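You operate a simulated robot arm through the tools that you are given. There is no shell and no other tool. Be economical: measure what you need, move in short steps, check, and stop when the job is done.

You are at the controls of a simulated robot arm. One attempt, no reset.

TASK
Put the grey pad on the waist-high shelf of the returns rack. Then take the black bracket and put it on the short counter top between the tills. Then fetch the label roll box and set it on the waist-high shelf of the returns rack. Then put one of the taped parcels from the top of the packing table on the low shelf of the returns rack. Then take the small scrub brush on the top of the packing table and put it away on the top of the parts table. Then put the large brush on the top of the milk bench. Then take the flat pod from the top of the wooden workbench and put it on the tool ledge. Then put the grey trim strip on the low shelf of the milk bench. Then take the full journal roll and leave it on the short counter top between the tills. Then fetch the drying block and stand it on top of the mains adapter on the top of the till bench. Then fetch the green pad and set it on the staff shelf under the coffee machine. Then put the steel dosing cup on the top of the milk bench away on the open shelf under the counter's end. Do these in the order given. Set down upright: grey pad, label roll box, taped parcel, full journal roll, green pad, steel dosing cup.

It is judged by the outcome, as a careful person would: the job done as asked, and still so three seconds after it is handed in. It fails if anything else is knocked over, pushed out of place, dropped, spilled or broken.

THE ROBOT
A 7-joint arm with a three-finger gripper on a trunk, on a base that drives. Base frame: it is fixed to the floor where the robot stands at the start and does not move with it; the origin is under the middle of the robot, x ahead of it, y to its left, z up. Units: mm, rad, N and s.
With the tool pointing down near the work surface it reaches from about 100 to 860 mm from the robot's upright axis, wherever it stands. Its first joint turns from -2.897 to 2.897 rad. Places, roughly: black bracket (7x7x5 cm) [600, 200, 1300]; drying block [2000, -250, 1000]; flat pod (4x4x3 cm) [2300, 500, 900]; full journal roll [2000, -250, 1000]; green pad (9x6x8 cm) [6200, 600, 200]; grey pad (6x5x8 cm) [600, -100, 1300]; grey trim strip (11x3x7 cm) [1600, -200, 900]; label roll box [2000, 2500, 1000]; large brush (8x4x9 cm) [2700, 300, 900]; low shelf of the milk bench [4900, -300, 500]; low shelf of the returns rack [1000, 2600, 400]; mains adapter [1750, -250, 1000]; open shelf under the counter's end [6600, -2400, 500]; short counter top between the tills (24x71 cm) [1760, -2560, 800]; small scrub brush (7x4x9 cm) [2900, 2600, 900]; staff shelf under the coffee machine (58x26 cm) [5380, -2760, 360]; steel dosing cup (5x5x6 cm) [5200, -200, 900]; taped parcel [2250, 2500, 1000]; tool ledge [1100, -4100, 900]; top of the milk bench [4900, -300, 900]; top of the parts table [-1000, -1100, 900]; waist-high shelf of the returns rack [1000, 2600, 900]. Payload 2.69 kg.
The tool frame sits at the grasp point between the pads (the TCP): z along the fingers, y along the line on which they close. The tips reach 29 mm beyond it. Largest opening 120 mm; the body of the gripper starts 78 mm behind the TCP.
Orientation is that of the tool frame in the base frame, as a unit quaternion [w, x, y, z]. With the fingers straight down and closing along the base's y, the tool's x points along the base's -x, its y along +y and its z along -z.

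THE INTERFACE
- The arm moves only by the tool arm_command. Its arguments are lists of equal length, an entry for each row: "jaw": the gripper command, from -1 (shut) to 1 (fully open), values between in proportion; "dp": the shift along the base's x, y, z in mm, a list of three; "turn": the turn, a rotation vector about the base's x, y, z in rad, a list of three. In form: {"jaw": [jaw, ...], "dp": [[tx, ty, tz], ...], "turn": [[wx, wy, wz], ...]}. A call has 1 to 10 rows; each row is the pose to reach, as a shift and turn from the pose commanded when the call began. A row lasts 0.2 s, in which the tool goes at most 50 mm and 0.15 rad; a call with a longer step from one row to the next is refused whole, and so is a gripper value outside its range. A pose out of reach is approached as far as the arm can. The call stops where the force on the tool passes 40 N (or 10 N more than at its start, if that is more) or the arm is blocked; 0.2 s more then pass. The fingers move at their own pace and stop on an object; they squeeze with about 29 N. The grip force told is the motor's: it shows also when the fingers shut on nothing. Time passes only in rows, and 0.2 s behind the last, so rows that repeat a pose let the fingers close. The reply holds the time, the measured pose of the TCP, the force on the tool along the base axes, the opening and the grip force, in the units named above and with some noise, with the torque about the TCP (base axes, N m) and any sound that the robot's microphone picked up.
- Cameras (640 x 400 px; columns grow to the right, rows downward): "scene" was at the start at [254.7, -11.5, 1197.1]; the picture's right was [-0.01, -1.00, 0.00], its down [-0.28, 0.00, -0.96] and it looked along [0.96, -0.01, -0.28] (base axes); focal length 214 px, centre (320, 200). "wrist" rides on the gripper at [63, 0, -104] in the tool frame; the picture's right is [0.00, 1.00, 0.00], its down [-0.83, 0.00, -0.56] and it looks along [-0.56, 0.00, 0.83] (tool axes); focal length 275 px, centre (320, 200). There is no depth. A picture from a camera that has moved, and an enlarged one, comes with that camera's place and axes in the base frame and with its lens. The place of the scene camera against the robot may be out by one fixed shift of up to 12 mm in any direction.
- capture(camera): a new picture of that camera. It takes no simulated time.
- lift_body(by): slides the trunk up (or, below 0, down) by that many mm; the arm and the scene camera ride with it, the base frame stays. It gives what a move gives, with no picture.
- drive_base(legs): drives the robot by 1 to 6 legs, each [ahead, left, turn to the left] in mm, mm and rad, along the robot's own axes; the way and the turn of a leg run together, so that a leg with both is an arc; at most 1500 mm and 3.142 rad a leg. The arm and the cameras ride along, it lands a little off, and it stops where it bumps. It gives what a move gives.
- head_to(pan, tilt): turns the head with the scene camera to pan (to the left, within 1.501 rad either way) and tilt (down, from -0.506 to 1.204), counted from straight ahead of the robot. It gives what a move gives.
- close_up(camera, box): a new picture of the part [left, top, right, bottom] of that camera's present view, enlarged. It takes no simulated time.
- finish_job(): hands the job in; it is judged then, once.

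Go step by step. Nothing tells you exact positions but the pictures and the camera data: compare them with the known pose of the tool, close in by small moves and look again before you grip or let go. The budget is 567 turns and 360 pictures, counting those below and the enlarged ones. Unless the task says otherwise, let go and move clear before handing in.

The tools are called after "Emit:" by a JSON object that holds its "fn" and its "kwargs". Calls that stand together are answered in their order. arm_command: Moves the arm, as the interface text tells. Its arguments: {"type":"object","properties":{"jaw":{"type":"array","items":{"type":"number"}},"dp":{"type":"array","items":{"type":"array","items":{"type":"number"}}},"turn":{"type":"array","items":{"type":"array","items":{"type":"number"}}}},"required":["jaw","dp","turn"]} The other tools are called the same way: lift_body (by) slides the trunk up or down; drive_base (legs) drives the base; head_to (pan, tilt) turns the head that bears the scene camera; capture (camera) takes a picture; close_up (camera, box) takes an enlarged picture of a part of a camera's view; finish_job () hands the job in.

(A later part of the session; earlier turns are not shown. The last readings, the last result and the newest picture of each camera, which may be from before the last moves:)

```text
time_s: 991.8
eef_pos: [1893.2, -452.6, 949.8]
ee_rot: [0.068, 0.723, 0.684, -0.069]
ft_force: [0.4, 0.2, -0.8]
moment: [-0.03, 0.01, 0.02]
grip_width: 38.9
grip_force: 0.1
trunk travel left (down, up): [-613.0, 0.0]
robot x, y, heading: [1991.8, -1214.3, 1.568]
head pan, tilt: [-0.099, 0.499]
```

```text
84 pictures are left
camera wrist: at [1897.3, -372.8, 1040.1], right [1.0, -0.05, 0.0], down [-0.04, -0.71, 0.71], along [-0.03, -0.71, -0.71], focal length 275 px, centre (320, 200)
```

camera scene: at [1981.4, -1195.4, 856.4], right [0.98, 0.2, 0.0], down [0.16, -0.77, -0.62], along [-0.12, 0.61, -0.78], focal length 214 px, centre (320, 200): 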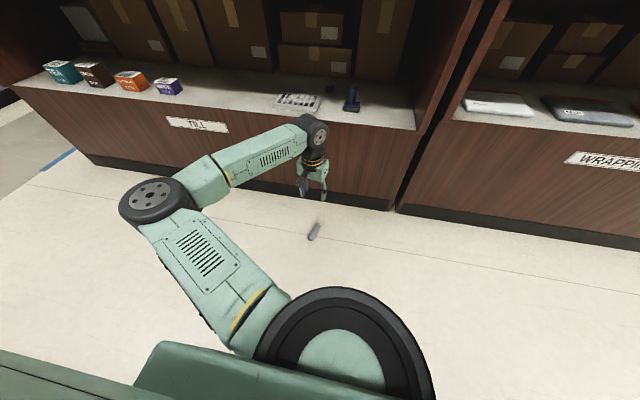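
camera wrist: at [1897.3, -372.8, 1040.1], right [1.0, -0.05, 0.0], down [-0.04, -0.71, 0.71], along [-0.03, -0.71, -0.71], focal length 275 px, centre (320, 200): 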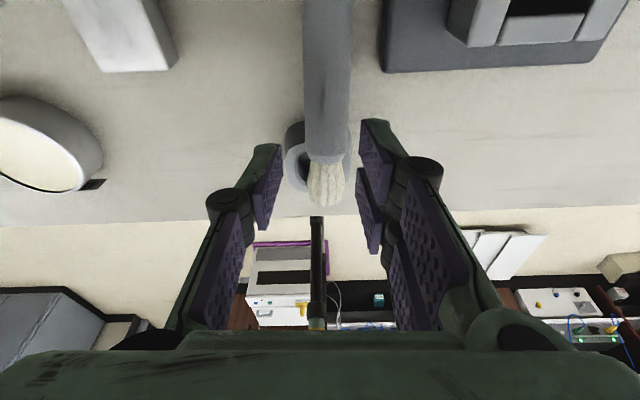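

Emit:
{"fn": "arm_command", "kwargs": {"jaw": [-0.35, -0.35, -0.35, -1, -1, -1, -1], "dp": [[2, -1, -18], [2, -1, -34], [2, -1, -43], [2, -1, -43], [2, -1, -43], [2, -1, -43], [2, -1, -43]], "turn": [[0, 0, 0], [0, 0, 0], [0, 0, 0], [0, 0, 0], [0, 0, 0], [0, 0, 0], [0, 0, 0]]}}

Emit:
{"fn": "arm_command", "kwargs": {"jaw": [-1, -1, -1, -1, -1], "dp": [[0, 0, 12], [0, 0, 40], [0, 0, 75], [0, -20, 110], [0, -40, 140]], "turn": [[0, 0, 0], [0, 0, 0], [0, 0, 0], [0, 0, 0], [0, 0, 0]]}}

Emit:
{"fn": "capture", "kwargs": {"camera": "wrist"}}

```text
time_s: 993.4
eef_pos: [1902.8, -454.5, 906.7]
ee_rot: [0.07, 0.725, 0.682, -0.068]
ft_force: [38.4, -6.2, -6.2]
moment: [0.4, -0.8, 0.9]
grip_width: 24.7
grip_force: 29.5
trunk travel left (down, up): [-613.0, 0.0]
robot x, y, heading: [1991.2, -1212.3, 1.57]
head pan, tilt: [-0.099, 0.499]
```

```text
time_s: 994.6
eef_pos: [1896.2, -495.4, 1046.2]
ee_rot: [0.068, 0.723, 0.684, -0.071]
ft_force: [-0.2, 0.0, -0.6]
moment: [-0.03, 0.02, 0.01]
grip_width: 24.0
grip_force: 28.8
trunk travel left (down, up): [-613.0, 0.0]
robot x, y, heading: [1993.9, -1215.5, 1.566]
head pan, tilt: [-0.099, 0.499]
```

```text
83 pictures are left
camera wrist: at [1900.3, -415.3, 1136.7], right [1.0, -0.05, 0.0], down [-0.04, -0.71, 0.71], along [-0.04, -0.71, -0.71], focal length 275 px, centre (320, 200)
```

wrist: 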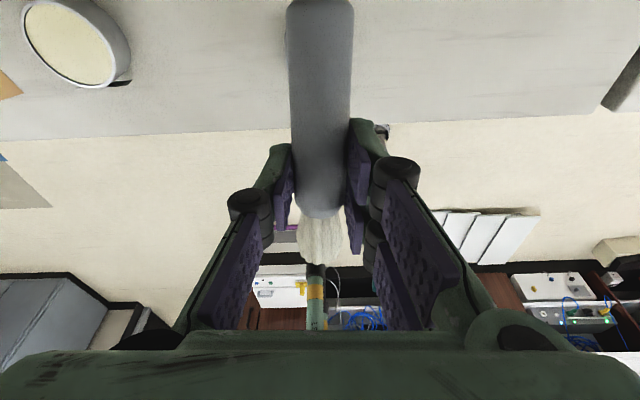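

Held. Pitch up to bring the bristles down, then check the pot.

Emit:
{"fn": "arm_command", "kwargs": {"jaw": [-1, -1, -1, -1, -1, -1, -1, -1, -1, -1], "dp": [[0, -20, 0], [0, -40, 0], [0, -60, 0], [0, -80, 0], [0, -100, 0], [0, -115, 0], [0, -125, 0], [0, -130, 0], [0, -130, 0], [0, -130, 0]], "turn": [[0.145, -0.009, 0], [0.29, -0.017, 0], [0.435, -0.026, 0], [0.58, -0.035, 0], [0.725, -0.043, 0], [0.87, -0.052, 0], [1.015, -0.061, 0], [1.16, -0.07, 0], [1.305, -0.078, 0], [1.45, -0.087, 0]]}}

Emit:
{"fn": "arm_command", "kwargs": {"jaw": [-1, -1, -1], "dp": [[0, 0, 0], [0, 0, 0], [0, 0, 0]], "turn": [[0.1, -0.006, 0], [0.2, -0.012, 0], [0.31, -0.019, 0]]}}

Emit:
{"fn": "capture", "kwargs": {"camera": "wrist"}}

```text
time_s: 996.8
eef_pos: [1852.0, -571.1, 1083.1]
ee_rot: [-0.402, 0.589, 0.553, 0.431]
ft_force: [-0.5, 0.3, -0.6]
moment: [-0.02, -0.02, -0.01]
grip_width: 24.0
grip_force: 28.8
out of reach, approached as far as the arm can: row 8, 9, 10
trunk travel left (down, up): [-613.0, 0.0]
robot x, y, heading: [1994.3, -1216.0, 1.573]
head pan, tilt: [-0.099, 0.499]
```

```text
time_s: 997.6
eef_pos: [1831.4, -549.2, 1087.1]
ee_rot: [-0.482, 0.516, 0.485, 0.517]
ft_force: [0.2, -0.1, -0.7]
moment: [0.01, 0.0, -0.02]
grip_width: 23.9
grip_force: 29.3
out of reach, approached as far as the arm can: row 1, 2, 3
trunk travel left (down, up): [-613.0, 0.0]
robot x, y, heading: [1993.2, -1215.0, 1.568]
head pan, tilt: [-0.099, 0.499]
```

```text
82 pictures are left
camera wrist: at [1823.7, -653.4, 1149.5], right [1.0, -0.06, 0.01], down [-0.03, -0.56, -0.83], along [0.06, 0.83, -0.56], focal length 275 px, centre (320, 200)
```

wrist: 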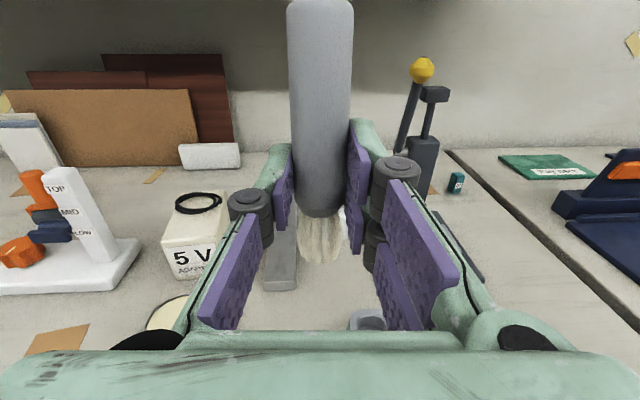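

Emit:
{"fn": "drive_base", "kwargs": {"legs": [[-190, 0, 0]]}}

Emit:
{"fn": "arm_command", "kwargs": {"jaw": [-1, -1, -1, -1], "dp": [[15, 30, 0], [30, 70, -10], [45, 110, -20], [54, 140, -30]], "turn": [[0, 0, 0], [0, 0, 0], [0, 0, 0], [0, 0, 0]]}}

Emit:
{"fn": "capture", "kwargs": {"camera": "wrist"}}

```text
time_s: 999.1
eef_pos: [1833.5, -733.0, 1087.0]
ee_rot: [-0.482, 0.515, 0.485, 0.516]
ft_force: [-0.5, -0.4, -0.3]
moment: [-0.02, 0.01, 0.01]
grip_width: 23.9
grip_force: 28.6
trunk travel left (down, up): [-613.0, 0.0]
robot x, y, heading: [1991.4, -1399.9, 1.573]
head pan, tilt: [-0.099, 0.499]
```

```text
time_s: 1000.1
eef_pos: [1887.1, -592.7, 1055.2]
ee_rot: [-0.482, 0.516, 0.485, 0.516]
ft_force: [0.5, 0.2, -0.4]
moment: [0.0, -0.03, 0.02]
grip_width: 24.1
grip_force: 29.2
trunk travel left (down, up): [-613.0, 0.0]
robot x, y, heading: [1989.0, -1397.7, 1.568]
head pan, tilt: [-0.099, 0.499]
```

```text
81 pictures are left
camera wrist: at [1881.0, -697.0, 1119.3], right [1.0, -0.06, 0.01], down [-0.03, -0.56, -0.83], along [0.06, 0.83, -0.56], focal length 275 px, centre (320, 200)
```

wrist: 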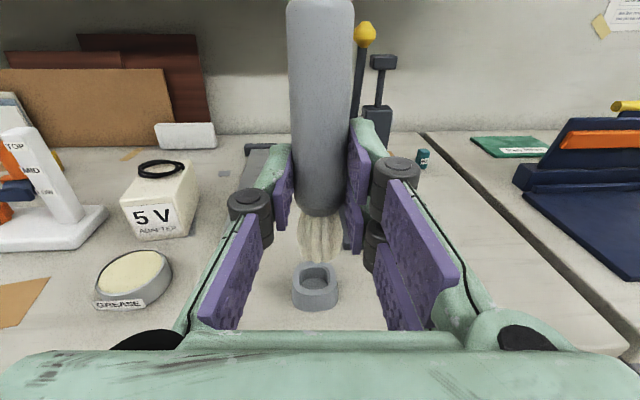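

The pot hasn't moved (opening centre ≈(1889.5, -506)). Move over it and lower.

Emit:
{"fn": "arm_command", "kwargs": {"jaw": [-1, -1, -1, -1], "dp": [[1, 25, -25], [1, 50, -50], [1, 67, -75], [1, 67, -92]], "turn": [[0, 0, 0], [0, 0, 0], [0, 0, 0], [0, 0, 0]]}}

Emit:
{"fn": "close_up", "kwargs": {"camera": "wrist", "box": [260, 180, 380, 340]}}

```text
time_s: 1001.1
eef_pos: [1888.5, -525.3, 964.5]
ee_rot: [-0.482, 0.516, 0.485, 0.516]
ft_force: [0.2, 0.5, -0.6]
moment: [0.0, -0.02, -0.01]
grip_width: 24.0
grip_force: 29.5
trunk travel left (down, up): [-613.0, 0.0]
robot x, y, heading: [1991.7, -1398.5, 1.567]
head pan, tilt: [-0.099, 0.499]
```

```text
2.50 times, centred on (320, 260) of wrist
camera zoom: at [1881.2, -630.7, 1028.3], right [1.0, -0.07, 0.01], down [-0.03, -0.56, -0.83], along [0.06, 0.83, -0.56], focal length 688 px, centre (320, 50)
```

zoom: 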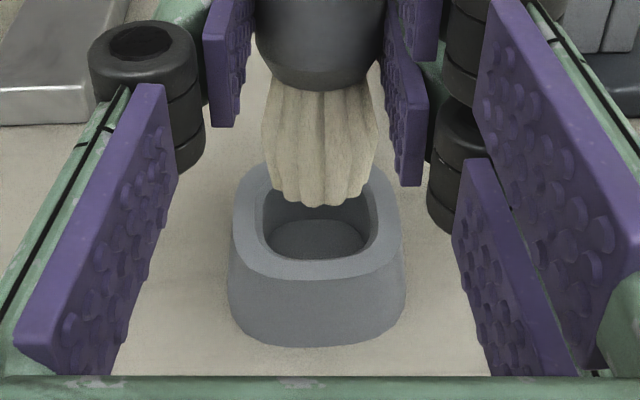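

Emit:
{"fn": "arm_command", "kwargs": {"jaw": [-1, -1, -1, -1], "dp": [[-1, 1, -8], [-1, 1, -16], [-1, 1, -22], [-1, 1, -28]], "turn": [[0, 0, 0], [0, 0, 0], [0, 0, 0], [0, 0, 0]]}}

Emit:
{"fn": "close_up", "kwargs": {"camera": "wrist", "box": [260, 180, 380, 340]}}

```text
time_s: 1002.1
eef_pos: [1886.5, -524.4, 934.5]
ee_rot: [-0.48, 0.517, 0.485, 0.517]
ft_force: [-0.6, 0.1, -0.6]
moment: [0.0, 0.04, -0.02]
grip_width: 24.4
grip_force: 29.2
trunk travel left (down, up): [-613.0, 0.0]
robot x, y, heading: [1991.2, -1393.3, 1.566]
head pan, tilt: [-0.099, 0.499]
```

```text
2.50 times, centred on (320, 260) of wrist
camera zoom: at [1878.5, -629.4, 999.3], right [1.0, -0.07, 0.01], down [-0.03, -0.56, -0.83], along [0.06, 0.83, -0.56], focal length 688 px, centre (320, 50)
```

zoom: 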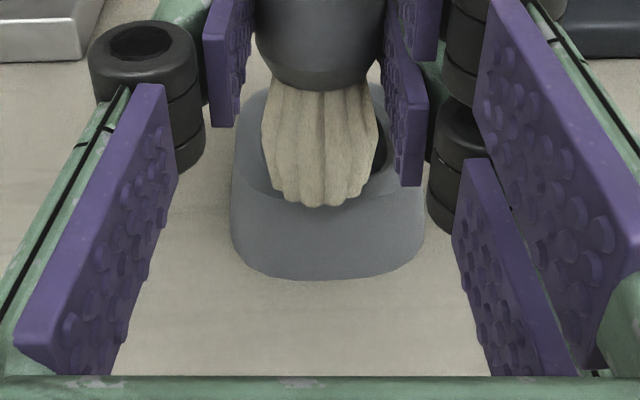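

Emit:
{"fn": "arm_command", "kwargs": {"jaw": [-1, -1, -1, -1], "dp": [[0, 0, -3], [0, 0, -6], [0, 0, -9], [0, 0, -11]], "turn": [[0, 0, 0], [0, 0, 0], [0, 0, 0], [0, 0, 0]]}}

Emit:
{"fn": "close_up", "kwargs": {"camera": "wrist", "box": [260, 180, 380, 340]}}

```text
time_s: 1003.1
eef_pos: [1886.7, -525.5, 930.1]
ee_rot: [-0.486, 0.513, 0.483, 0.517]
ft_force: [0.7, 3.5, 17.3]
moment: [0.44, -0.16, 0.11]
grip_width: 23.9
grip_force: 29.5
trunk travel left (down, up): [-613.0, 0.0]
robot x, y, heading: [1989.9, -1398.6, 1.567]
head pan, tilt: [-0.099, 0.499]
```

```text
2.50 times, centred on (320, 260) of wrist
camera zoom: at [1879.2, -631.2, 993.2], right [1.0, -0.07, 0.01], down [-0.03, -0.55, -0.83], along [0.06, 0.83, -0.55], focal length 688 px, centre (320, 50)
```

zoom: 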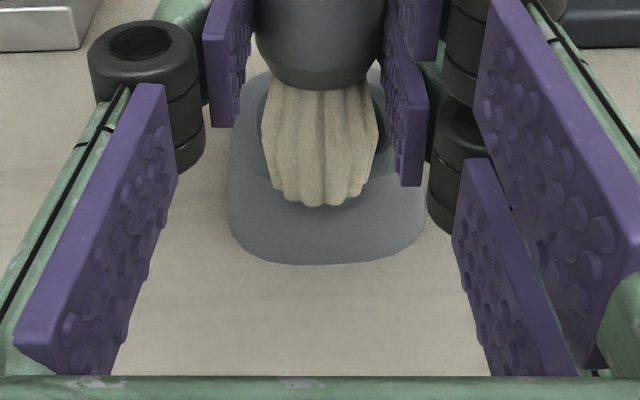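

Contact is on the front rim: the brush sits nearer in the grip than assumed. Raise, shift 16 mm inward, and lower again.

Emit:
{"fn": "arm_command", "kwargs": {"jaw": [-1, -1, -1, -1, -1], "dp": [[0, 0, 12], [0, 8, 20], [0, 17, 20], [0, 17, 12], [0, 17, 5]], "turn": [[0, 0, 0], [0, 0, 0], [0, 0, 0], [0, 0, 0], [0, 0, 0]]}}

Emit:
{"fn": "close_up", "kwargs": {"camera": "wrist", "box": [260, 180, 380, 340]}}

```text
time_s: 1004.3
eef_pos: [1886.0, -508.2, 930.1]
ee_rot: [-0.483, 0.516, 0.484, 0.516]
ft_force: [-1.5, 0.4, 0.3]
moment: [0.0, -0.01, -0.04]
grip_width: 23.9
grip_force: 28.9
trunk travel left (down, up): [-613.0, 0.0]
robot x, y, heading: [1991.2, -1399.4, 1.569]
head pan, tilt: [-0.099, 0.499]
```

```text
2.50 times, centred on (320, 260) of wrist
camera zoom: at [1879.0, -612.7, 994.1], right [1.0, -0.07, 0.01], down [-0.03, -0.56, -0.83], along [0.06, 0.83, -0.56], focal length 688 px, centre (320, 50)
```

zoom: 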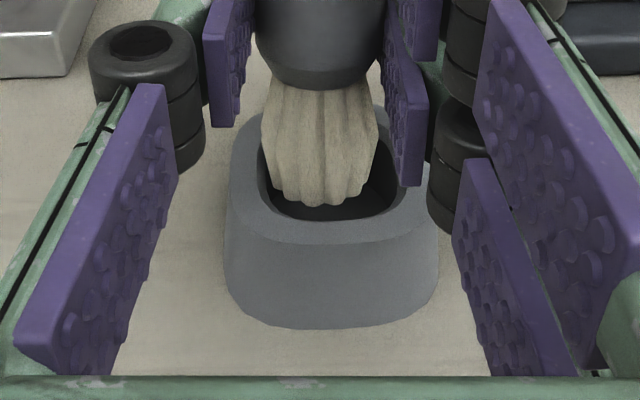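

Emit:
{"fn": "arm_command", "kwargs": {"jaw": [-1, -1, -1, -1, -1], "dp": [[2, 1, 0], [3, 2, -5], [3, 2, -10], [3, 2, -15], [3, 2, -19]], "turn": [[0, 0, 0], [0, 0, 0], [0, 0, 0], [0, 0, 0], [0, 0, 0]]}}

Emit:
{"fn": "close_up", "kwargs": {"camera": "wrist", "box": [260, 180, 380, 340]}}

```text
time_s: 1005.5
eef_pos: [1890.9, -506.5, 911.5]
ee_rot: [-0.482, 0.515, 0.485, 0.517]
ft_force: [0.4, 0.6, 0.3]
moment: [0.03, -0.02, -0.01]
grip_width: 23.9
grip_force: 28.7
trunk travel left (down, up): [-613.0, 0.0]
robot x, y, heading: [1988.1, -1399.3, 1.57]
head pan, tilt: [-0.099, 0.499]
```

```text
2.50 times, centred on (320, 260) of wrist
camera zoom: at [1882.6, -610.9, 975.1], right [1.0, -0.07, 0.01], down [-0.03, -0.56, -0.83], along [0.06, 0.83, -0.56], focal length 688 px, centre (320, 50)
```

zoom: 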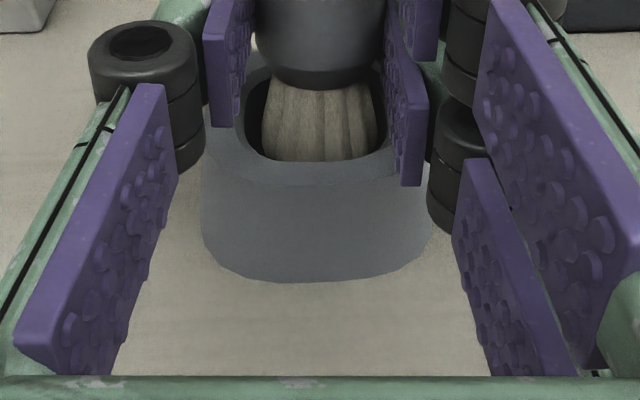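

The bristles are inside now. Lower to the bottom and release.

Emit:
{"fn": "arm_command", "kwargs": {"jaw": [-1, -1, -1, -1], "dp": [[-1, 0, -3], [-1, 0, -6], [-1, 0, -9], [-1, 0, -12]], "turn": [[0, 0, 0], [0, 0, 0], [0, 0, 0], [0, 0, 0]]}}

```text
time_s: 1006.5
eef_pos: [1888.5, -508.6, 906.7]
ee_rot: [-0.484, 0.514, 0.481, 0.52]
ft_force: [2.6, -0.3, 27.1]
moment: [0.17, -0.15, 0.01]
grip_width: 24.0
grip_force: 29.2
trunk travel left (down, up): [-613.0, 0.0]
robot x, y, heading: [1993.3, -1399.4, 1.572]
head pan, tilt: [-0.099, 0.499]
```

Emit:
{"fn": "arm_command", "kwargs": {"jaw": [-1, -0.5, -0.4, -0.3, -0.3], "dp": [[0, 0, 4], [0, 0, 4], [0, 0, 4], [0, 0, 4], [0, 0, 4]], "turn": [[0, 0, 0], [0, 0, 0], [0, 0, 0], [0, 0, 0], [0, 0, 0]]}}

Emit:
{"fn": "arm_command", "kwargs": {"jaw": [-0.3, -0.3, -0.3, -0.3, -0.3, -0.3, -0.3], "dp": [[-1, -15, 0], [-2, -35, 0], [-4, -65, 5], [-6, -100, 15], [-8, -140, 30], [-8, -165, 70], [-8, -170, 110]], "turn": [[0, 0, 0], [0, 0, 0], [0, 0, 0], [0, 0, 0], [0, 0, 0], [0, 0, 0], [0, 0, 0]]}}

Emit:
{"fn": "close_up", "kwargs": {"camera": "wrist", "box": [200, 80, 460, 280]}}

```text
time_s: 1007.7
eef_pos: [1883.2, -508.0, 905.4]
ee_rot: [-0.484, 0.514, 0.485, 0.516]
ft_force: [-13.6, -6.0, 19.1]
moment: [-0.3, 0.0, -0.33]
grip_width: 33.0
grip_force: 0.0
trunk travel left (down, up): [-613.0, 0.0]
robot x, y, heading: [1989.5, -1395.5, 1.566]
head pan, tilt: [-0.099, 0.499]
```

```text
time_s: 1008.2
eef_pos: [1892.4, -523.3, 904.3]
ee_rot: [-0.482, 0.516, 0.482, 0.519]
ft_force: [-0.3, -0.7, -1.0]
moment: [0.03, -0.02, 0.03]
grip_width: 42.2
grip_force: 0.1
trunk travel left (down, up): [-613.0, 0.0]
robot x, y, heading: [1988.1, -1398.1, 1.566]
head pan, tilt: [-0.099, 0.499]
stopped in row 2: the force on the tool passed its limit at 63 N (the readings are from after the stop); the commanded pose is now the measured one
```

```text
2.00 times, centred on (330, 180) of wrist
camera zoom: at [1883.8, -628.9, 967.7], right [1.0, -0.07, 0.01], down [-0.03, -0.55, -0.83], along [0.07, 0.83, -0.55], focal length 551 px, centre (300, 240)
```

zoom: 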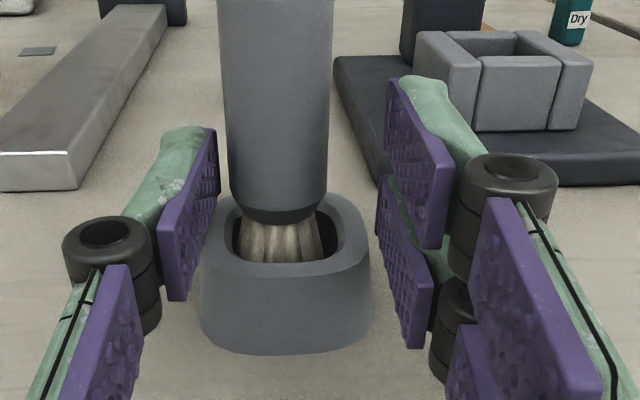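

The brush stands in its pot again. The finger undersides are beside the pot, so I'll rise a little first, then retreat.

Emit:
{"fn": "arm_command", "kwargs": {"jaw": [0, 0, 0, 0, 0, 0, 0], "dp": [[0, 0, 8], [0, 0, 18], [0, 0, 28], [0, -25, 30], [-2, -60, 32], [-4, -100, 35], [-6, -145, 50]], "turn": [[0, 0, 0], [0, 0, 0], [0, 0, 0], [0, 0, 0], [0, 0, 0], [0, 0, 0], [0, 0, 0]]}}

Emit:
{"fn": "capture", "kwargs": {"camera": "wrist"}}

```text
time_s: 1009.8
eef_pos: [1884.5, -667.4, 954.4]
ee_rot: [-0.481, 0.517, 0.481, 0.52]
ft_force: [0.5, 0.1, 0.9]
moment: [0.0, 0.0, -0.01]
grip_width: 60.2
grip_force: 0.0
trunk travel left (down, up): [-613.0, 0.0]
robot x, y, heading: [1995.4, -1396.4, 1.568]
head pan, tilt: [-0.099, 0.499]
```

```text
74 pictures are left
camera wrist: at [1876.4, -772.9, 1018.0], right [1.0, -0.07, 0.01], down [-0.03, -0.55, -0.83], along [0.07, 0.83, -0.55], focal length 275 px, centre (320, 200)
```

wrist: 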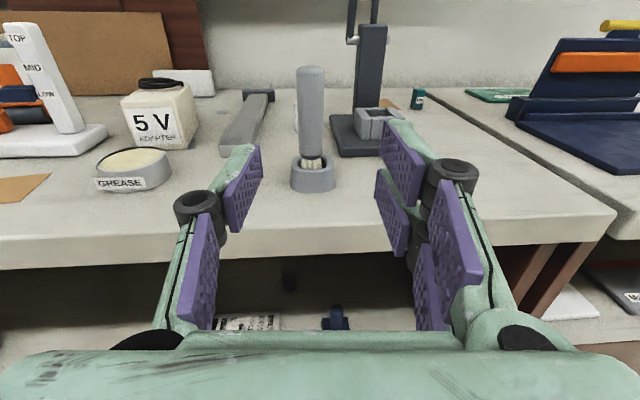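

The brush is restored. Now look at the adapter's top and the "Dry" block.

Emit:
{"fn": "close_up", "kwargs": {"camera": "wrist", "box": [100, 60, 220, 160]}}

```text
4.00 times, centred on (160, 110) of wrist
camera zoom: at [1876.4, -772.9, 1018.0], right [1.0, -0.07, 0.01], down [-0.03, -0.55, -0.83], along [0.07, 0.83, -0.55], focal length 1101 px, centre (960, 560)
```

zoom: 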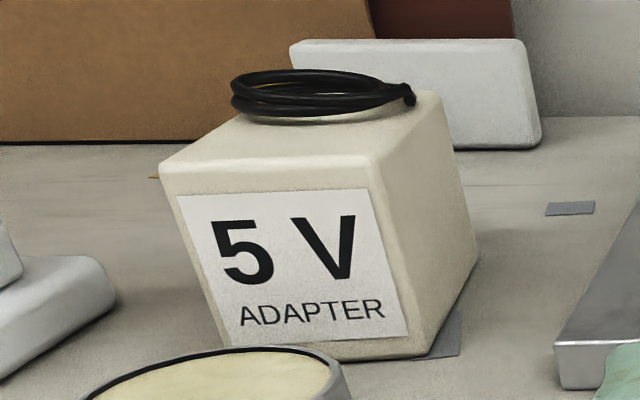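

Plan: the adapter's top (z≈929) is free in its front half, around (1683, -366). First get the "Dry" block at ≈(2125, -205), coming straight from the front with the tool at ~50°.

Emit:
{"fn": "arm_command", "kwargs": {"jaw": [-0.2, -0.2, -0.2, -0.2, -0.2, -0.2], "dp": [[0, 0, 30], [0, 0, 60], [0, 0, 90], [0, 0, 120], [0, 0, 140], [0, 0, 150]], "turn": [[-0.13, 0, 0.01], [-0.26, 0, 0.02], [-0.39, 0, 0.03], [-0.52, 0, 0.04], [-0.65, 0, 0.05], [-0.7, 0, 0.06]]}}

Emit:
{"fn": "drive_base", "kwargs": {"legs": [[0, -240, 0], [300, 0, 0]]}}

Emit:
{"fn": "capture", "kwargs": {"camera": "wrist"}}

```text
time_s: 1011.2
eef_pos: [1885.6, -668.9, 1106.3]
ee_rot: [-0.29, 0.635, 0.646, 0.308]
ft_force: [0.3, 0.3, 0.5]
moment: [-0.05, 0.01, 0.02]
grip_width: 47.9
grip_force: 0.0
trunk travel left (down, up): [-613.0, 0.0]
robot x, y, heading: [1993.1, -1401.1, 1.565]
head pan, tilt: [-0.099, 0.499]
```

```text
time_s: 1015.3
eef_pos: [2126.8, -364.5, 1105.4]
ee_rot: [-0.289, 0.637, 0.645, 0.309]
ft_force: [1.5, -1.0, -0.7]
moment: [0.02, 0.0, -0.02]
grip_width: 48.0
grip_force: 0.0
trunk travel left (down, up): [-613.0, 0.0]
robot x, y, heading: [2230.1, -1093.7, 1.564]
head pan, tilt: [-0.099, 0.499]
```

```text
72 pictures are left
camera wrist: at [2122.4, -405.0, 1220.7], right [1.0, 0.0, 0.03], down [0.01, -0.96, -0.28], along [0.03, 0.28, -0.96], focal length 275 px, centre (320, 200)
```

wrist: 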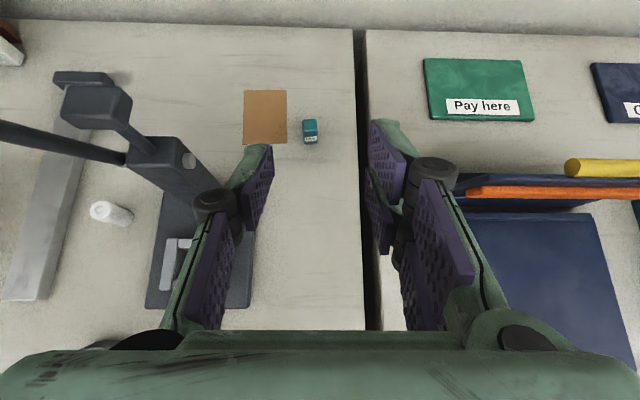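

Emit:
{"fn": "arm_command", "kwargs": {"jaw": [-0.3, -0.3, -0.3, -0.3, -0.3, -0.3], "dp": [[-2, 30, -25], [-4, 65, -50], [-6, 100, -80], [-7, 130, -110], [-7, 142, -145], [-7, 142, -175]], "turn": [[0, 0, 0], [0, 0, 0], [0, 0, 0], [0, 0, 0], [0, 0, 0], [0, 0, 0]]}}

Emit:
{"fn": "capture", "kwargs": {"camera": "wrist"}}

Emit:
{"fn": "capture", "kwargs": {"camera": "scene"}}

```text
time_s: 1016.7
eef_pos: [2120.4, -221.7, 929.2]
ee_rot: [-0.29, 0.636, 0.644, 0.31]
ft_force: [0.3, -0.4, -0.9]
moment: [0.01, 0.01, 0.0]
grip_width: 42.0
grip_force: 0.1
trunk travel left (down, up): [-613.0, 0.0]
robot x, y, heading: [2228.6, -1092.4, 1.565]
head pan, tilt: [-0.099, 0.499]
```

```text
71 pictures are left
camera wrist: at [2115.3, -263.5, 1044.5], right [1.0, 0.0, 0.03], down [0.01, -0.96, -0.28], along [0.03, 0.28, -0.96], focal length 275 px, centre (320, 200)
```

wrist: 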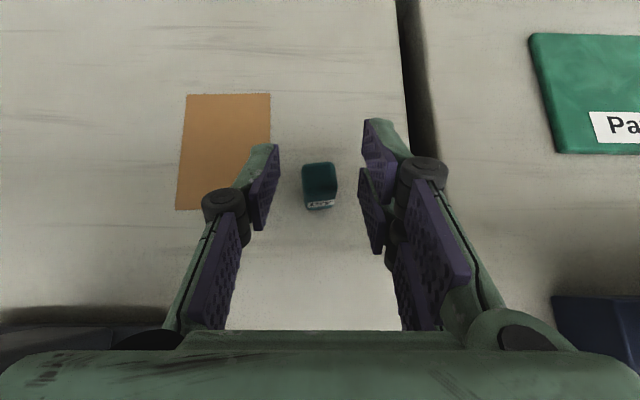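

```text
70 pictures are left
camera scene: at [2244.5, -858.7, 1375.1], right [0.99, -0.11, 0.0], down [-0.05, -0.48, -0.88], along [0.09, 0.87, -0.48], focal length 214 px, centre (320, 200)
```

scene: 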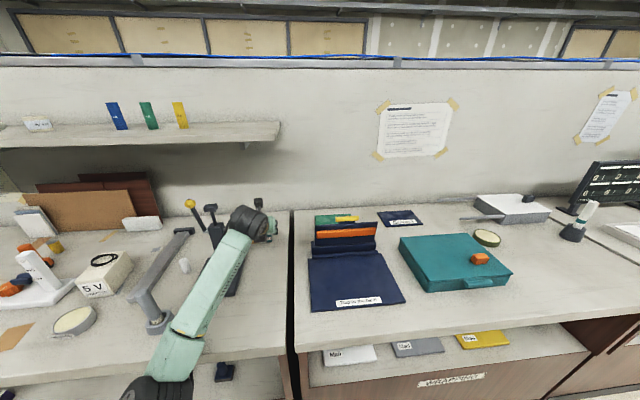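

Emit:
{"fn": "arm_command", "kwargs": {"jaw": [-0.3, -0.3, -0.3, -1, -1, -1, -1], "dp": [[0, 0, -14], [0, 0, -26], [0, 0, -33], [0, 0, -33], [0, 0, -33], [0, 0, -33], [0, 0, -33]], "turn": [[0, 0, 0], [0, 0, 0], [0, 0, 0], [0, 0, 0], [0, 0, 0], [0, 0, 0], [0, 0, 0]]}}

Emit:
{"fn": "arm_command", "kwargs": {"jaw": [-1, -1, -1, -1, -1, -1], "dp": [[0, 0, 10], [0, 0, 40], [0, -10, 80], [0, -40, 120], [0, -75, 155], [0, -110, 190]], "turn": [[0, 0, 0], [0, 0, 0], [0, 0, 0], [0, 0, 0], [0, 0, 0], [0, 0, 0]]}}

Emit:
{"fn": "capture", "kwargs": {"camera": "wrist"}}

```text
time_s: 1018.3
eef_pos: [2120.1, -223.4, 897.4]
ee_rot: [-0.289, 0.637, 0.644, 0.31]
ft_force: [0.1, 0.0, 0.3]
moment: [0.01, 0.03, 0.01]
grip_width: 18.9
grip_force: 29.4
trunk travel left (down, up): [-613.0, 0.0]
robot x, y, heading: [2227.2, -1094.2, 1.57]
head pan, tilt: [-0.099, 0.499]
```

```text
time_s: 1019.7
eef_pos: [2119.1, -332.6, 1089.3]
ee_rot: [-0.29, 0.636, 0.644, 0.309]
ft_force: [-0.4, -0.8, -1.0]
moment: [0.04, -0.03, 0.01]
grip_width: 19.0
grip_force: 29.2
trunk travel left (down, up): [-613.0, 0.0]
robot x, y, heading: [2226.1, -1095.5, 1.563]
head pan, tilt: [-0.099, 0.499]
```

```text
69 pictures are left
camera wrist: at [2115.2, -373.4, 1204.0], right [1.0, 0.0, 0.03], down [0.01, -0.96, -0.28], along [0.03, 0.28, -0.96], focal length 275 px, centre (320, 200)
```

wrist: 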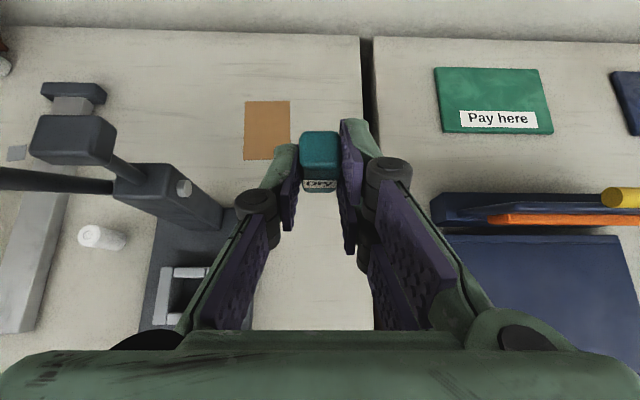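

Held by its top. Now carry it to the adapter: back off, sidestep, approach.

Emit:
{"fn": "drive_base", "kwargs": {"legs": [[-310, 0, 0.005], [0, 436, 0]]}}

Emit:
{"fn": "drive_base", "kwargs": {"legs": [[200, 0, 0]]}}

Emit:
{"fn": "capture", "kwargs": {"camera": "wrist"}}

```text
time_s: 1025.3
eef_pos: [1673.1, -637.3, 1087.7]
ee_rot: [-0.292, 0.632, 0.649, 0.307]
ft_force: [0.0, -0.1, 0.2]
moment: [-0.01, 0.04, -0.02]
grip_width: 18.8
grip_force: 29.4
trunk travel left (down, up): [-613.0, 0.0]
robot x, y, heading: [1792.2, -1395.9, 1.582]
head pan, tilt: [-0.099, 0.499]
```

```text
time_s: 1026.9
eef_pos: [1670.4, -440.1, 1088.3]
ee_rot: [-0.292, 0.631, 0.649, 0.307]
ft_force: [-0.4, 0.2, -0.2]
moment: [-0.01, 0.01, 0.01]
grip_width: 18.9
grip_force: 29.1
trunk travel left (down, up): [-613.0, 0.0]
robot x, y, heading: [1793.5, -1201.3, 1.578]
head pan, tilt: [-0.099, 0.499]
```

```text
68 pictures are left
camera wrist: at [1667.6, -479.7, 1202.9], right [1.0, 0.02, 0.03], down [0.02, -0.96, -0.28], along [0.03, 0.28, -0.96], focal length 275 px, centre (320, 200)
```

wrist: 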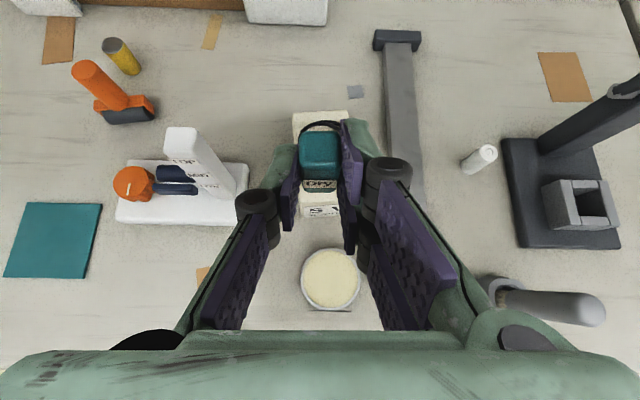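

Emit:
{"fn": "arm_command", "kwargs": {"jaw": [-1, -1, -1, -1, -1], "dp": [[3, 20, -25], [6, 40, -50], [6, 55, -75], [6, 55, -95], [6, 55, -108]], "turn": [[0, 0, 0], [0, 0, 0], [0, 0, 0], [0, 0, 0], [0, 0, 0]]}}

Emit:
{"fn": "capture", "kwargs": {"camera": "wrist"}}

Emit:
{"fn": "close_up", "kwargs": {"camera": "scene", "box": [160, 160, 340, 290]}}

```text
time_s: 1028.1
eef_pos: [1678.0, -384.0, 977.7]
ee_rot: [-0.292, 0.632, 0.649, 0.307]
ft_force: [1.0, 0.9, 0.0]
moment: [-0.03, -0.01, 0.02]
grip_width: 19.0
grip_force: 29.3
trunk travel left (down, up): [-613.0, 0.0]
robot x, y, heading: [1790.0, -1200.3, 1.576]
head pan, tilt: [-0.099, 0.499]
```

```text
67 pictures are left
camera wrist: at [1674.1, -425.2, 1093.8], right [1.0, 0.02, 0.03], down [0.02, -0.96, -0.28], along [0.03, 0.28, -0.96], focal length 275 px, centre (320, 200)
```

wrist: 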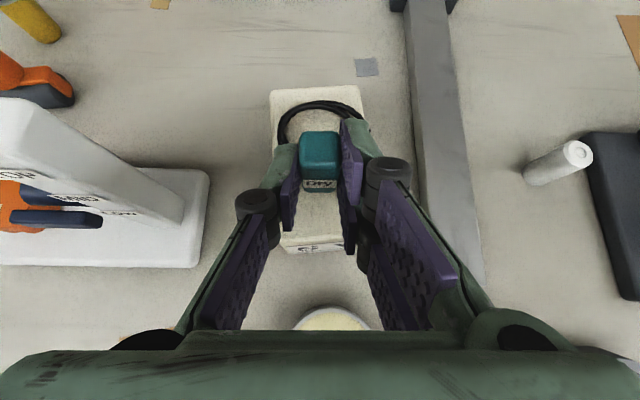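

```text
3.08 times, centred on (250, 225) of scene
camera zoom: at [1804.6, -964.6, 1375.1], right [1.0, -0.09, 0.0], down [-0.04, -0.48, -0.88], along [0.08, 0.87, -0.48], focal length 660 px, centre (535, 123)
```

zoom: 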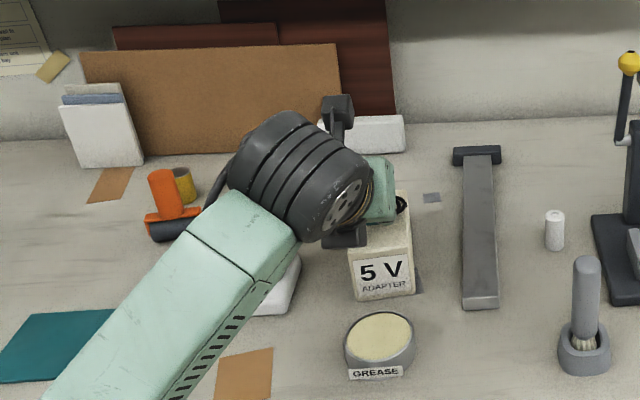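

The coil covers the rear part; the free strip in front is centred at y≈-382. Adjust and lower to contact.

Emit:
{"fn": "arm_command", "kwargs": {"jaw": [-1, -1, -1, -1, -1, -1, -1, -1, -1], "dp": [[-3, -13, 0], [-3, -13, -6], [-3, -13, -10], [-3, -13, -13], [-3, -13, -16], [-3, -13, -19], [-3, -13, -22], [-3, -13, -25], [-3, -13, -28]], "turn": [[0, 0, 0], [0, 0, 0], [0, 0, 0], [0, 0, 0], [0, 0, 0], [0, 0, 0], [0, 0, 0], [0, 0, 0], [0, 0, 0]]}}

Emit:
{"fn": "close_up", "kwargs": {"camera": "wrist", "box": [240, 70, 400, 270]}}

```text
time_s: 1029.9
eef_pos: [1673.1, -397.7, 963.5]
ee_rot: [-0.298, 0.629, 0.645, 0.315]
ft_force: [0.7, 1.9, 15.7]
moment: [0.24, -0.05, -0.04]
grip_width: 18.8
grip_force: 28.8
trunk travel left (down, up): [-613.0, 0.0]
robot x, y, heading: [1792.3, -1199.1, 1.575]
head pan, tilt: [-0.099, 0.499]
stopped in row 8: the force on the tool passed its limit at 42 N (the readings are from after the stop); the commanded pose is now the measured one
```

```text
2.00 times, centred on (320, 170) of wrist
camera zoom: at [1670.6, -440.2, 1078.6], right [1.0, 0.01, 0.04], down [0.02, -0.95, -0.3], along [0.03, 0.3, -0.95], focal length 551 px, centre (320, 260)
```

zoom: 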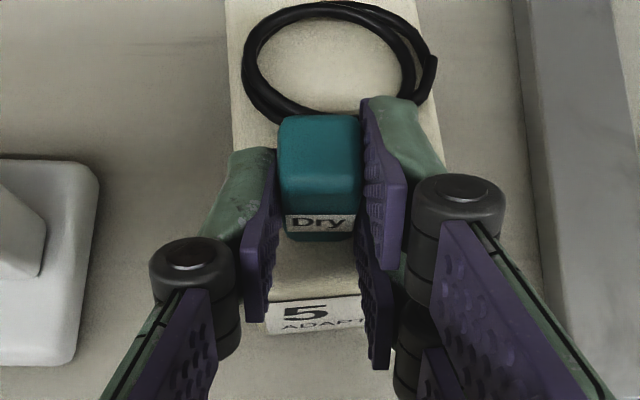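

The block is on the adapter's top, clear of the coil. Release and withdraw.

Emit:
{"fn": "arm_command", "kwargs": {"jaw": [-1, -0.6, -0.5, -0.5, -0.5], "dp": [[0, 0, 1], [0, 0, 1], [0, 0, 1], [0, 0, 1], [0, 0, 1]], "turn": [[0, 0, 0], [0, 0, 0], [0, 0, 0], [0, 0, 0], [0, 0, 0]]}}

Emit:
{"fn": "arm_command", "kwargs": {"jaw": [-0.5, -0.5, -0.4, -0.3, -0.3, -0.3], "dp": [[0, -10, 10], [0, -25, 24], [0, -50, 46], [0, -80, 72], [0, -110, 105], [0, -140, 140]], "turn": [[0, 0, 0], [0, 0, 0], [0, 0, 0], [0, 0, 0], [0, 0, 0], [0, 0, 0]]}}

Emit:
{"fn": "capture", "kwargs": {"camera": "wrist"}}

```text
time_s: 1031.1
eef_pos: [1674.0, -396.9, 963.6]
ee_rot: [-0.296, 0.63, 0.646, 0.313]
ft_force: [-2.2, 3.0, 18.4]
moment: [0.27, -0.27, -0.04]
grip_width: 30.1
grip_force: 0.0
trunk travel left (down, up): [-613.0, 0.0]
robot x, y, heading: [1791.4, -1203.0, 1.576]
head pan, tilt: [-0.099, 0.499]
```

```text
time_s: 1032.5
eef_pos: [1675.2, -536.9, 1101.7]
ee_rot: [-0.296, 0.63, 0.647, 0.312]
ft_force: [-0.6, -0.8, 0.0]
moment: [0.05, 0.02, -0.01]
grip_width: 41.9
grip_force: 0.0
trunk travel left (down, up): [-613.0, 0.0]
robot x, y, heading: [1793.9, -1200.4, 1.579]
head pan, tilt: [-0.099, 0.499]
```

```text
64 pictures are left
camera wrist: at [1671.6, -579.2, 1217.5], right [1.0, 0.01, 0.03], down [0.02, -0.96, -0.29], along [0.03, 0.3, -0.95], focal length 275 px, centre (320, 200)
```

wrist: 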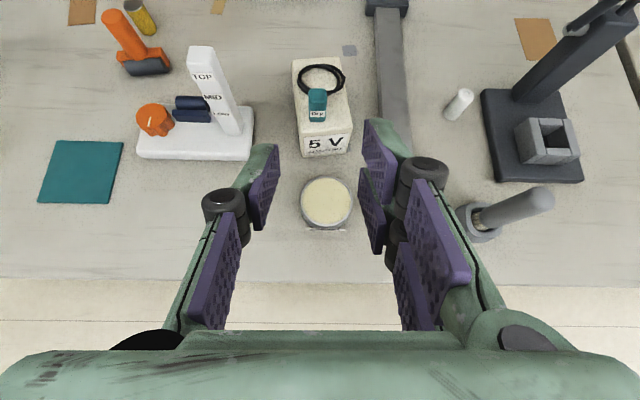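

The drying block stands on the adapter. Next the green pad near [6200, 600, 200], on the left side of the island's far end. Travel there by the far end.

Emit:
{"fn": "drive_base", "kwargs": {"legs": [[-150, 0, 0], [0, -1280, 0], [0, -1280, 0], [0, -1280, 0], [0, -1270, 0]]}}

```text
time_s: 1073.0
eef_pos: [6792.5, -454.0, 1101.5]
ee_rot: [-0.299, 0.622, 0.655, 0.308]
ft_force: [0.2, 1.0, 0.3]
moment: [-0.03, 0.02, 0.01]
grip_width: 41.9
grip_force: 0.0
trunk travel left (down, up): [-613.0, 0.0]
robot x, y, heading: [6928.9, -1113.9, 1.603]
head pan, tilt: [-0.099, 0.499]
```

The lateral drive drifted toward the bench; check that the thermometer stand on the bench is still standing.

Emit:
{"fn": "head_to", "kwargs": {"pan": 1.1, "tilt": 0.3}}

Emit:
{"fn": "capture", "kwargs": {"camera": "scene"}}

```text
time_s: 1074.5
eef_pos: [6792.5, -452.8, 1101.3]
ee_rot: [-0.3, 0.621, 0.655, 0.309]
ft_force: [-0.4, 0.5, 0.2]
moment: [0.01, 0.01, 0.03]
grip_width: 41.9
grip_force: 0.1
trunk travel left (down, up): [-613.0, 0.0]
robot x, y, heading: [6926.0, -1114.5, 1.61]
head pan, tilt: [1.1, 0.3]
```

```text
63 pictures are left
camera scene: at [6843.4, -930.2, 1393.5], right [0.42, 0.91, 0.0], down [0.27, -0.13, -0.96], along [-0.87, 0.4, -0.3], focal length 214 px, centre (320, 200)
```

scene: 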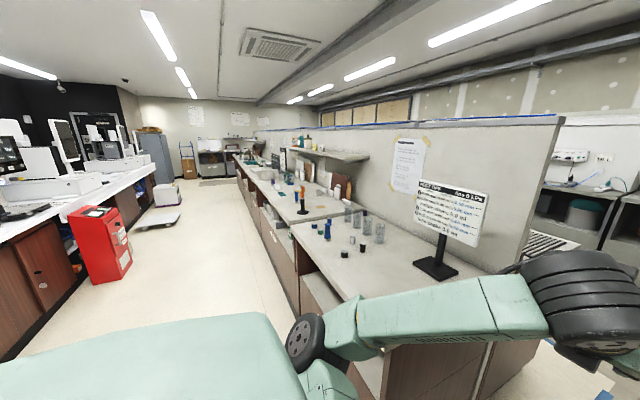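

All standing. Continue through the gap to the left aisle and turn to face -y.

Emit:
{"fn": "drive_base", "kwargs": {"legs": [[0, 0, -0.04], [1150, 0, 0], [1150, 0, 0], [0, 0, 0.8], [0, 0, 0.8]]}}

Emit:
{"fn": "drive_base", "kwargs": {"legs": [[0, 0, 0.8], [0, 0, 0.74], [0, -680, 0]]}}

Emit:
{"fn": "lift_body", "kwargs": {"by": -300}}

Emit:
{"fn": "head_to", "kwargs": {"pan": 0, "tilt": 0.7}}

Emit:
{"fn": "capture", "kwargs": {"camera": "scene"}}

```text
time_s: 1090.4
eef_pos: [6255.4, 1000.8, 1102.5]
ee_rot: [-0.43, -0.04, 0.902, -0.001]
ft_force: [0.1, -0.2, 0.0]
moment: [-0.01, 0.02, 0.01]
grip_width: 41.9
grip_force: 0.1
trunk travel left (down, up): [-613.0, 0.0]
robot x, y, heading: [6911.7, 1160.9, -3.066]
head pan, tilt: [1.1, 0.3]
```

```text
time_s: 1100.2
eef_pos: [6364.3, 486.4, 1102.1]
ee_rot: [0.309, 0.651, -0.625, 0.299]
ft_force: [0.7, -0.1, -0.3]
moment: [-0.02, -0.05, -0.01]
grip_width: 42.0
grip_force: 0.1
trunk travel left (down, up): [-613.0, 0.0]
robot x, y, heading: [6242.7, 1150.0, -1.548]
head pan, tilt: [1.1, 0.3]
```

```text
time_s: 1102.1
eef_pos: [6364.3, 485.8, 904.2]
ee_rot: [0.321, 0.647, -0.619, 0.307]
ft_force: [-1.8, 8.6, 15.1]
moment: [0.15, 0.43, -0.33]
grip_width: 44.8
grip_force: 1.7
trunk travel left (down, up): [-405.0, 208.0]
robot x, y, heading: [6235.2, 1147.7, -1.553]
head pan, tilt: [1.1, 0.3]
stopped: the force on the tool passed its limit at 56 N (the readings are from after the stop); the commanded pose is now the measured one
```

```text
time_s: 1103.5
eef_pos: [6365.0, 486.0, 903.6]
ee_rot: [0.32, 0.648, -0.62, 0.306]
ft_force: [-2.9, 7.7, 21.9]
moment: [0.02, 0.65, -0.36]
grip_width: 46.2
grip_force: 3.0
trunk travel left (down, up): [-405.0, 208.0]
robot x, y, heading: [6238.6, 1148.2, -1.551]
head pan, tilt: [0.0, 0.7]
```

```text
62 pictures are left
camera scene: at [6248.2, 899.0, 1149.7], right [-1.0, -0.02, 0.0], down [-0.01, 0.64, -0.77], along [0.02, -0.77, -0.64], focal length 214 px, centre (320, 200)
```

scene: 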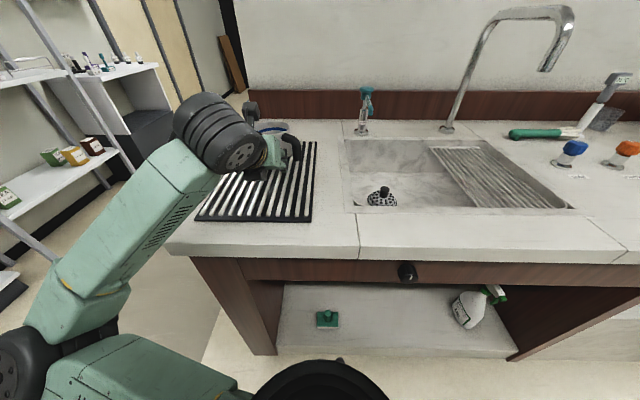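

I lowered over the bench; the tool touched something at the drying rack. Raise at once and inspect.

Emit:
{"fn": "lift_body", "kwargs": {"by": 208}}

Emit:
{"fn": "drive_base", "kwargs": {"legs": [[-260, 0, 0]]}}

Emit:
{"fn": "close_up", "kwargs": {"camera": "scene", "box": [180, 60, 420, 220]}}

```text
time_s: 1105.7
eef_pos: [6365.5, 485.4, 1109.9]
ee_rot: [0.318, 0.649, -0.62, 0.305]
ft_force: [-0.3, 0.1, 0.5]
moment: [0.0, 0.0, 0.0]
grip_width: 41.8
grip_force: 0.0
trunk travel left (down, up): [-613.0, 0.0]
robot x, y, heading: [6234.5, 1151.0, -1.547]
head pan, tilt: [0.0, 0.7]
```

```text
time_s: 1107.5
eef_pos: [6361.3, 740.3, 1110.6]
ee_rot: [0.319, 0.649, -0.619, 0.306]
ft_force: [-0.5, 0.3, 0.0]
moment: [0.0, -0.04, -0.01]
grip_width: 42.3
grip_force: 0.1
trunk travel left (down, up): [-613.0, 0.0]
robot x, y, heading: [6230.4, 1402.5, -1.552]
head pan, tilt: [0.0, 0.7]
```

```text
2.50 times, centred on (300, 140) of scene
camera zoom: at [6243.5, 1151.8, 1357.2], right [-1.0, -0.02, 0.0], down [-0.01, 0.64, -0.77], along [0.02, -0.77, -0.64], focal length 536 px, centre (370, 350)
```

zoom: 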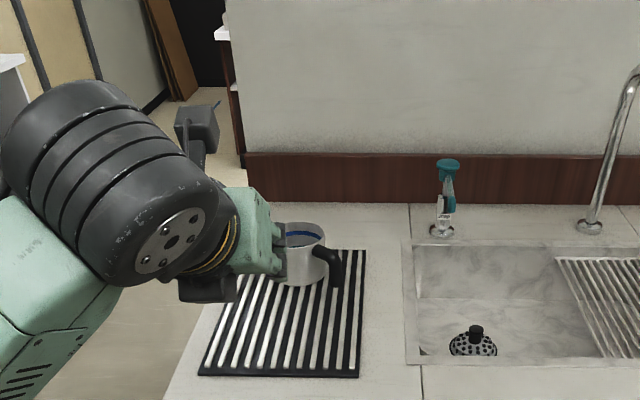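

The pitcher stands where it was. The green pad is on the low shelf at ≈(6231, 543, 200). Align, lower in the aisle (clear of the bench), then reach in.

Emit:
{"fn": "drive_base", "kwargs": {"legs": [[-120, -130, -0.02]]}}

Emit:
{"fn": "lift_body", "kwargs": {"by": -400}}

Emit:
{"fn": "lift_body", "kwargs": {"by": -60}}

Emit:
{"fn": "arm_command", "kwargs": {"jaw": [0, 0, 0, 0, 0, 0, 0, 0, 0, 0], "dp": [[0, -15, -30], [0, -30, -60], [0, -45, -95], [0, -60, -130], [0, -75, -165], [0, -90, -200], [0, -105, -235], [0, -120, -270], [0, -135, -305], [0, -150, -335]], "turn": [[0, 0, 0], [0, 0, 0], [0, 0, 0], [0, 0, 0], [0, 0, 0], [0, 0, 0], [0, 0, 0], [0, 0, 0], [0, 0, 0], [0, 0, 0]]}}

Emit:
{"fn": "capture", "kwargs": {"camera": "wrist"}}

```text
time_s: 1109.2
eef_pos: [6219.5, 857.3, 1111.6]
ee_rot: [0.322, 0.643, -0.626, 0.303]
ft_force: [-0.7, 0.6, -0.3]
moment: [0.02, -0.02, 0.01]
grip_width: 42.2
grip_force: 0.1
trunk travel left (down, up): [-613.0, 0.0]
robot x, y, heading: [6108.3, 1519.7, -1.571]
head pan, tilt: [0.0, 0.7]
```

```text
time_s: 1113.0
eef_pos: [6220.9, 856.8, 710.3]
ee_rot: [0.322, 0.643, -0.626, 0.302]
ft_force: [0.4, 0.5, -0.1]
moment: [0.02, -0.01, 0.0]
grip_width: 42.3
grip_force: 0.2
trunk travel left (down, up): [-213.0, 400.0]
robot x, y, heading: [6105.4, 1524.3, -1.569]
head pan, tilt: [0.0, 0.7]
```

```text
time_s: 1114.0
eef_pos: [6220.0, 856.6, 651.1]
ee_rot: [0.321, 0.643, -0.626, 0.303]
ft_force: [0.3, 0.1, 0.3]
moment: [-0.01, 0.02, 0.03]
grip_width: 42.1
grip_force: 0.1
trunk travel left (down, up): [-153.0, 460.0]
robot x, y, heading: [6105.9, 1521.9, -1.57]
head pan, tilt: [0.0, 0.7]
```

```text
time_s: 1116.0
eef_pos: [6247.2, 718.2, 419.8]
ee_rot: [-0.278, -0.596, 0.651, -0.377]
ft_force: [0.2, -0.4, -0.1]
moment: [-0.01, -0.01, -0.01]
grip_width: 60.0
grip_force: 0.1
trunk travel left (down, up): [-153.0, 460.0]
robot x, y, heading: [6106.7, 1520.8, -1.57]
head pan, tilt: [0.0, 0.7]
stopped in row 9: the arm was blocked; the commanded pose is now the measured one
```

```text
60 pictures are left
camera wrist: at [6230.2, 766.5, 528.8], right [-0.99, 0.0, -0.15], down [0.06, 0.93, -0.36], along [0.14, -0.37, -0.92], focal length 275 px, centre (320, 200)
```

wrist: 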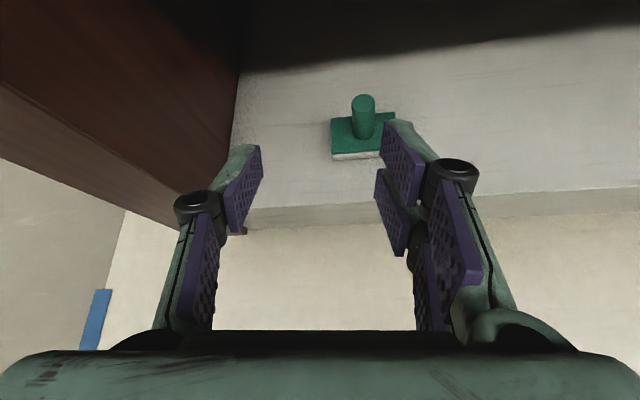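

The elbow is limited in this posture; use a steeper tool. Raise the trunk a little, steepen, then lower.

Emit:
{"fn": "lift_body", "kwargs": {"by": 90}}

Emit:
{"fn": "arm_command", "kwargs": {"jaw": [0, 0, 0, 0, 0], "dp": [[-5, 0, 0], [-10, 0, 0], [-14, 0, 0], [-14, 0, 0], [-14, 0, 0]], "turn": [[0.105, 0.032, 0.009], [0.21, 0.064, 0.018], [0.315, 0.095, 0.028], [0.42, 0.127, 0.037], [0.525, 0.159, 0.046]]}}

Emit:
{"fn": "arm_command", "kwargs": {"jaw": [0, 0, 0, 0, 0, 0], "dp": [[0, -5, -40], [0, -10, -80], [0, -15, -120], [0, -20, -150], [0, -20, -180], [0, -20, -200]], "turn": [[0, 0, 0], [0, 0, 0], [0, 0, 0], [0, 0, 0], [0, 0, 0], [0, 0, 0]]}}

Emit:
{"fn": "capture", "kwargs": {"camera": "wrist"}}

```text
time_s: 1117.2
eef_pos: [6246.9, 717.2, 493.2]
ee_rot: [-0.28, -0.604, 0.65, -0.367]
ft_force: [0.6, 0.2, 0.1]
moment: [0.0, 0.05, -0.01]
grip_width: 59.9
grip_force: 0.2
trunk travel left (down, up): [-243.0, 370.0]
robot x, y, heading: [6104.9, 1522.3, -1.568]
head pan, tilt: [0.0, 0.7]
```

```text
time_s: 1118.4
eef_pos: [6233.6, 718.3, 495.0]
ee_rot: [0.156, 0.696, -0.686, 0.143]
ft_force: [-0.2, 0.0, -1.3]
moment: [0.0, -0.02, 0.0]
grip_width: 60.1
grip_force: 0.0
trunk travel left (down, up): [-243.0, 370.0]
robot x, y, heading: [6103.1, 1525.7, -1.567]
head pan, tilt: [0.0, 0.7]
```

```text
time_s: 1119.8
eef_pos: [6233.8, 698.7, 293.8]
ee_rot: [0.156, 0.697, -0.685, 0.143]
ft_force: [-0.2, -0.5, 0.4]
moment: [0.0, 0.02, 0.02]
grip_width: 59.9
grip_force: 0.0
trunk travel left (down, up): [-243.0, 370.0]
robot x, y, heading: [6108.1, 1521.8, -1.564]
head pan, tilt: [0.0, 0.7]
```

```text
59 pictures are left
camera wrist: at [6236.4, 683.1, 414.5], right [-1.0, -0.02, 0.02], down [-0.01, 0.99, 0.16], along [-0.03, 0.16, -0.99], focal length 275 px, centre (320, 200)
```

wrist: 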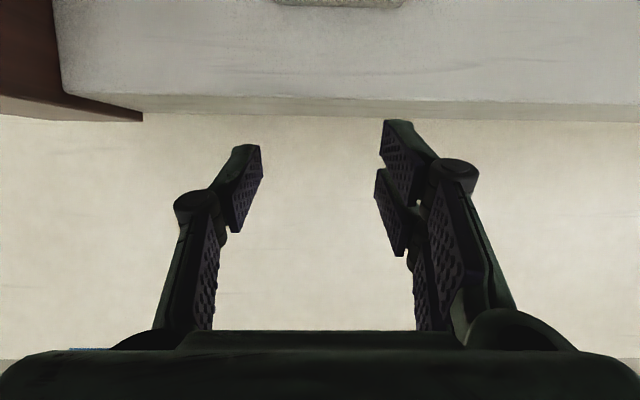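

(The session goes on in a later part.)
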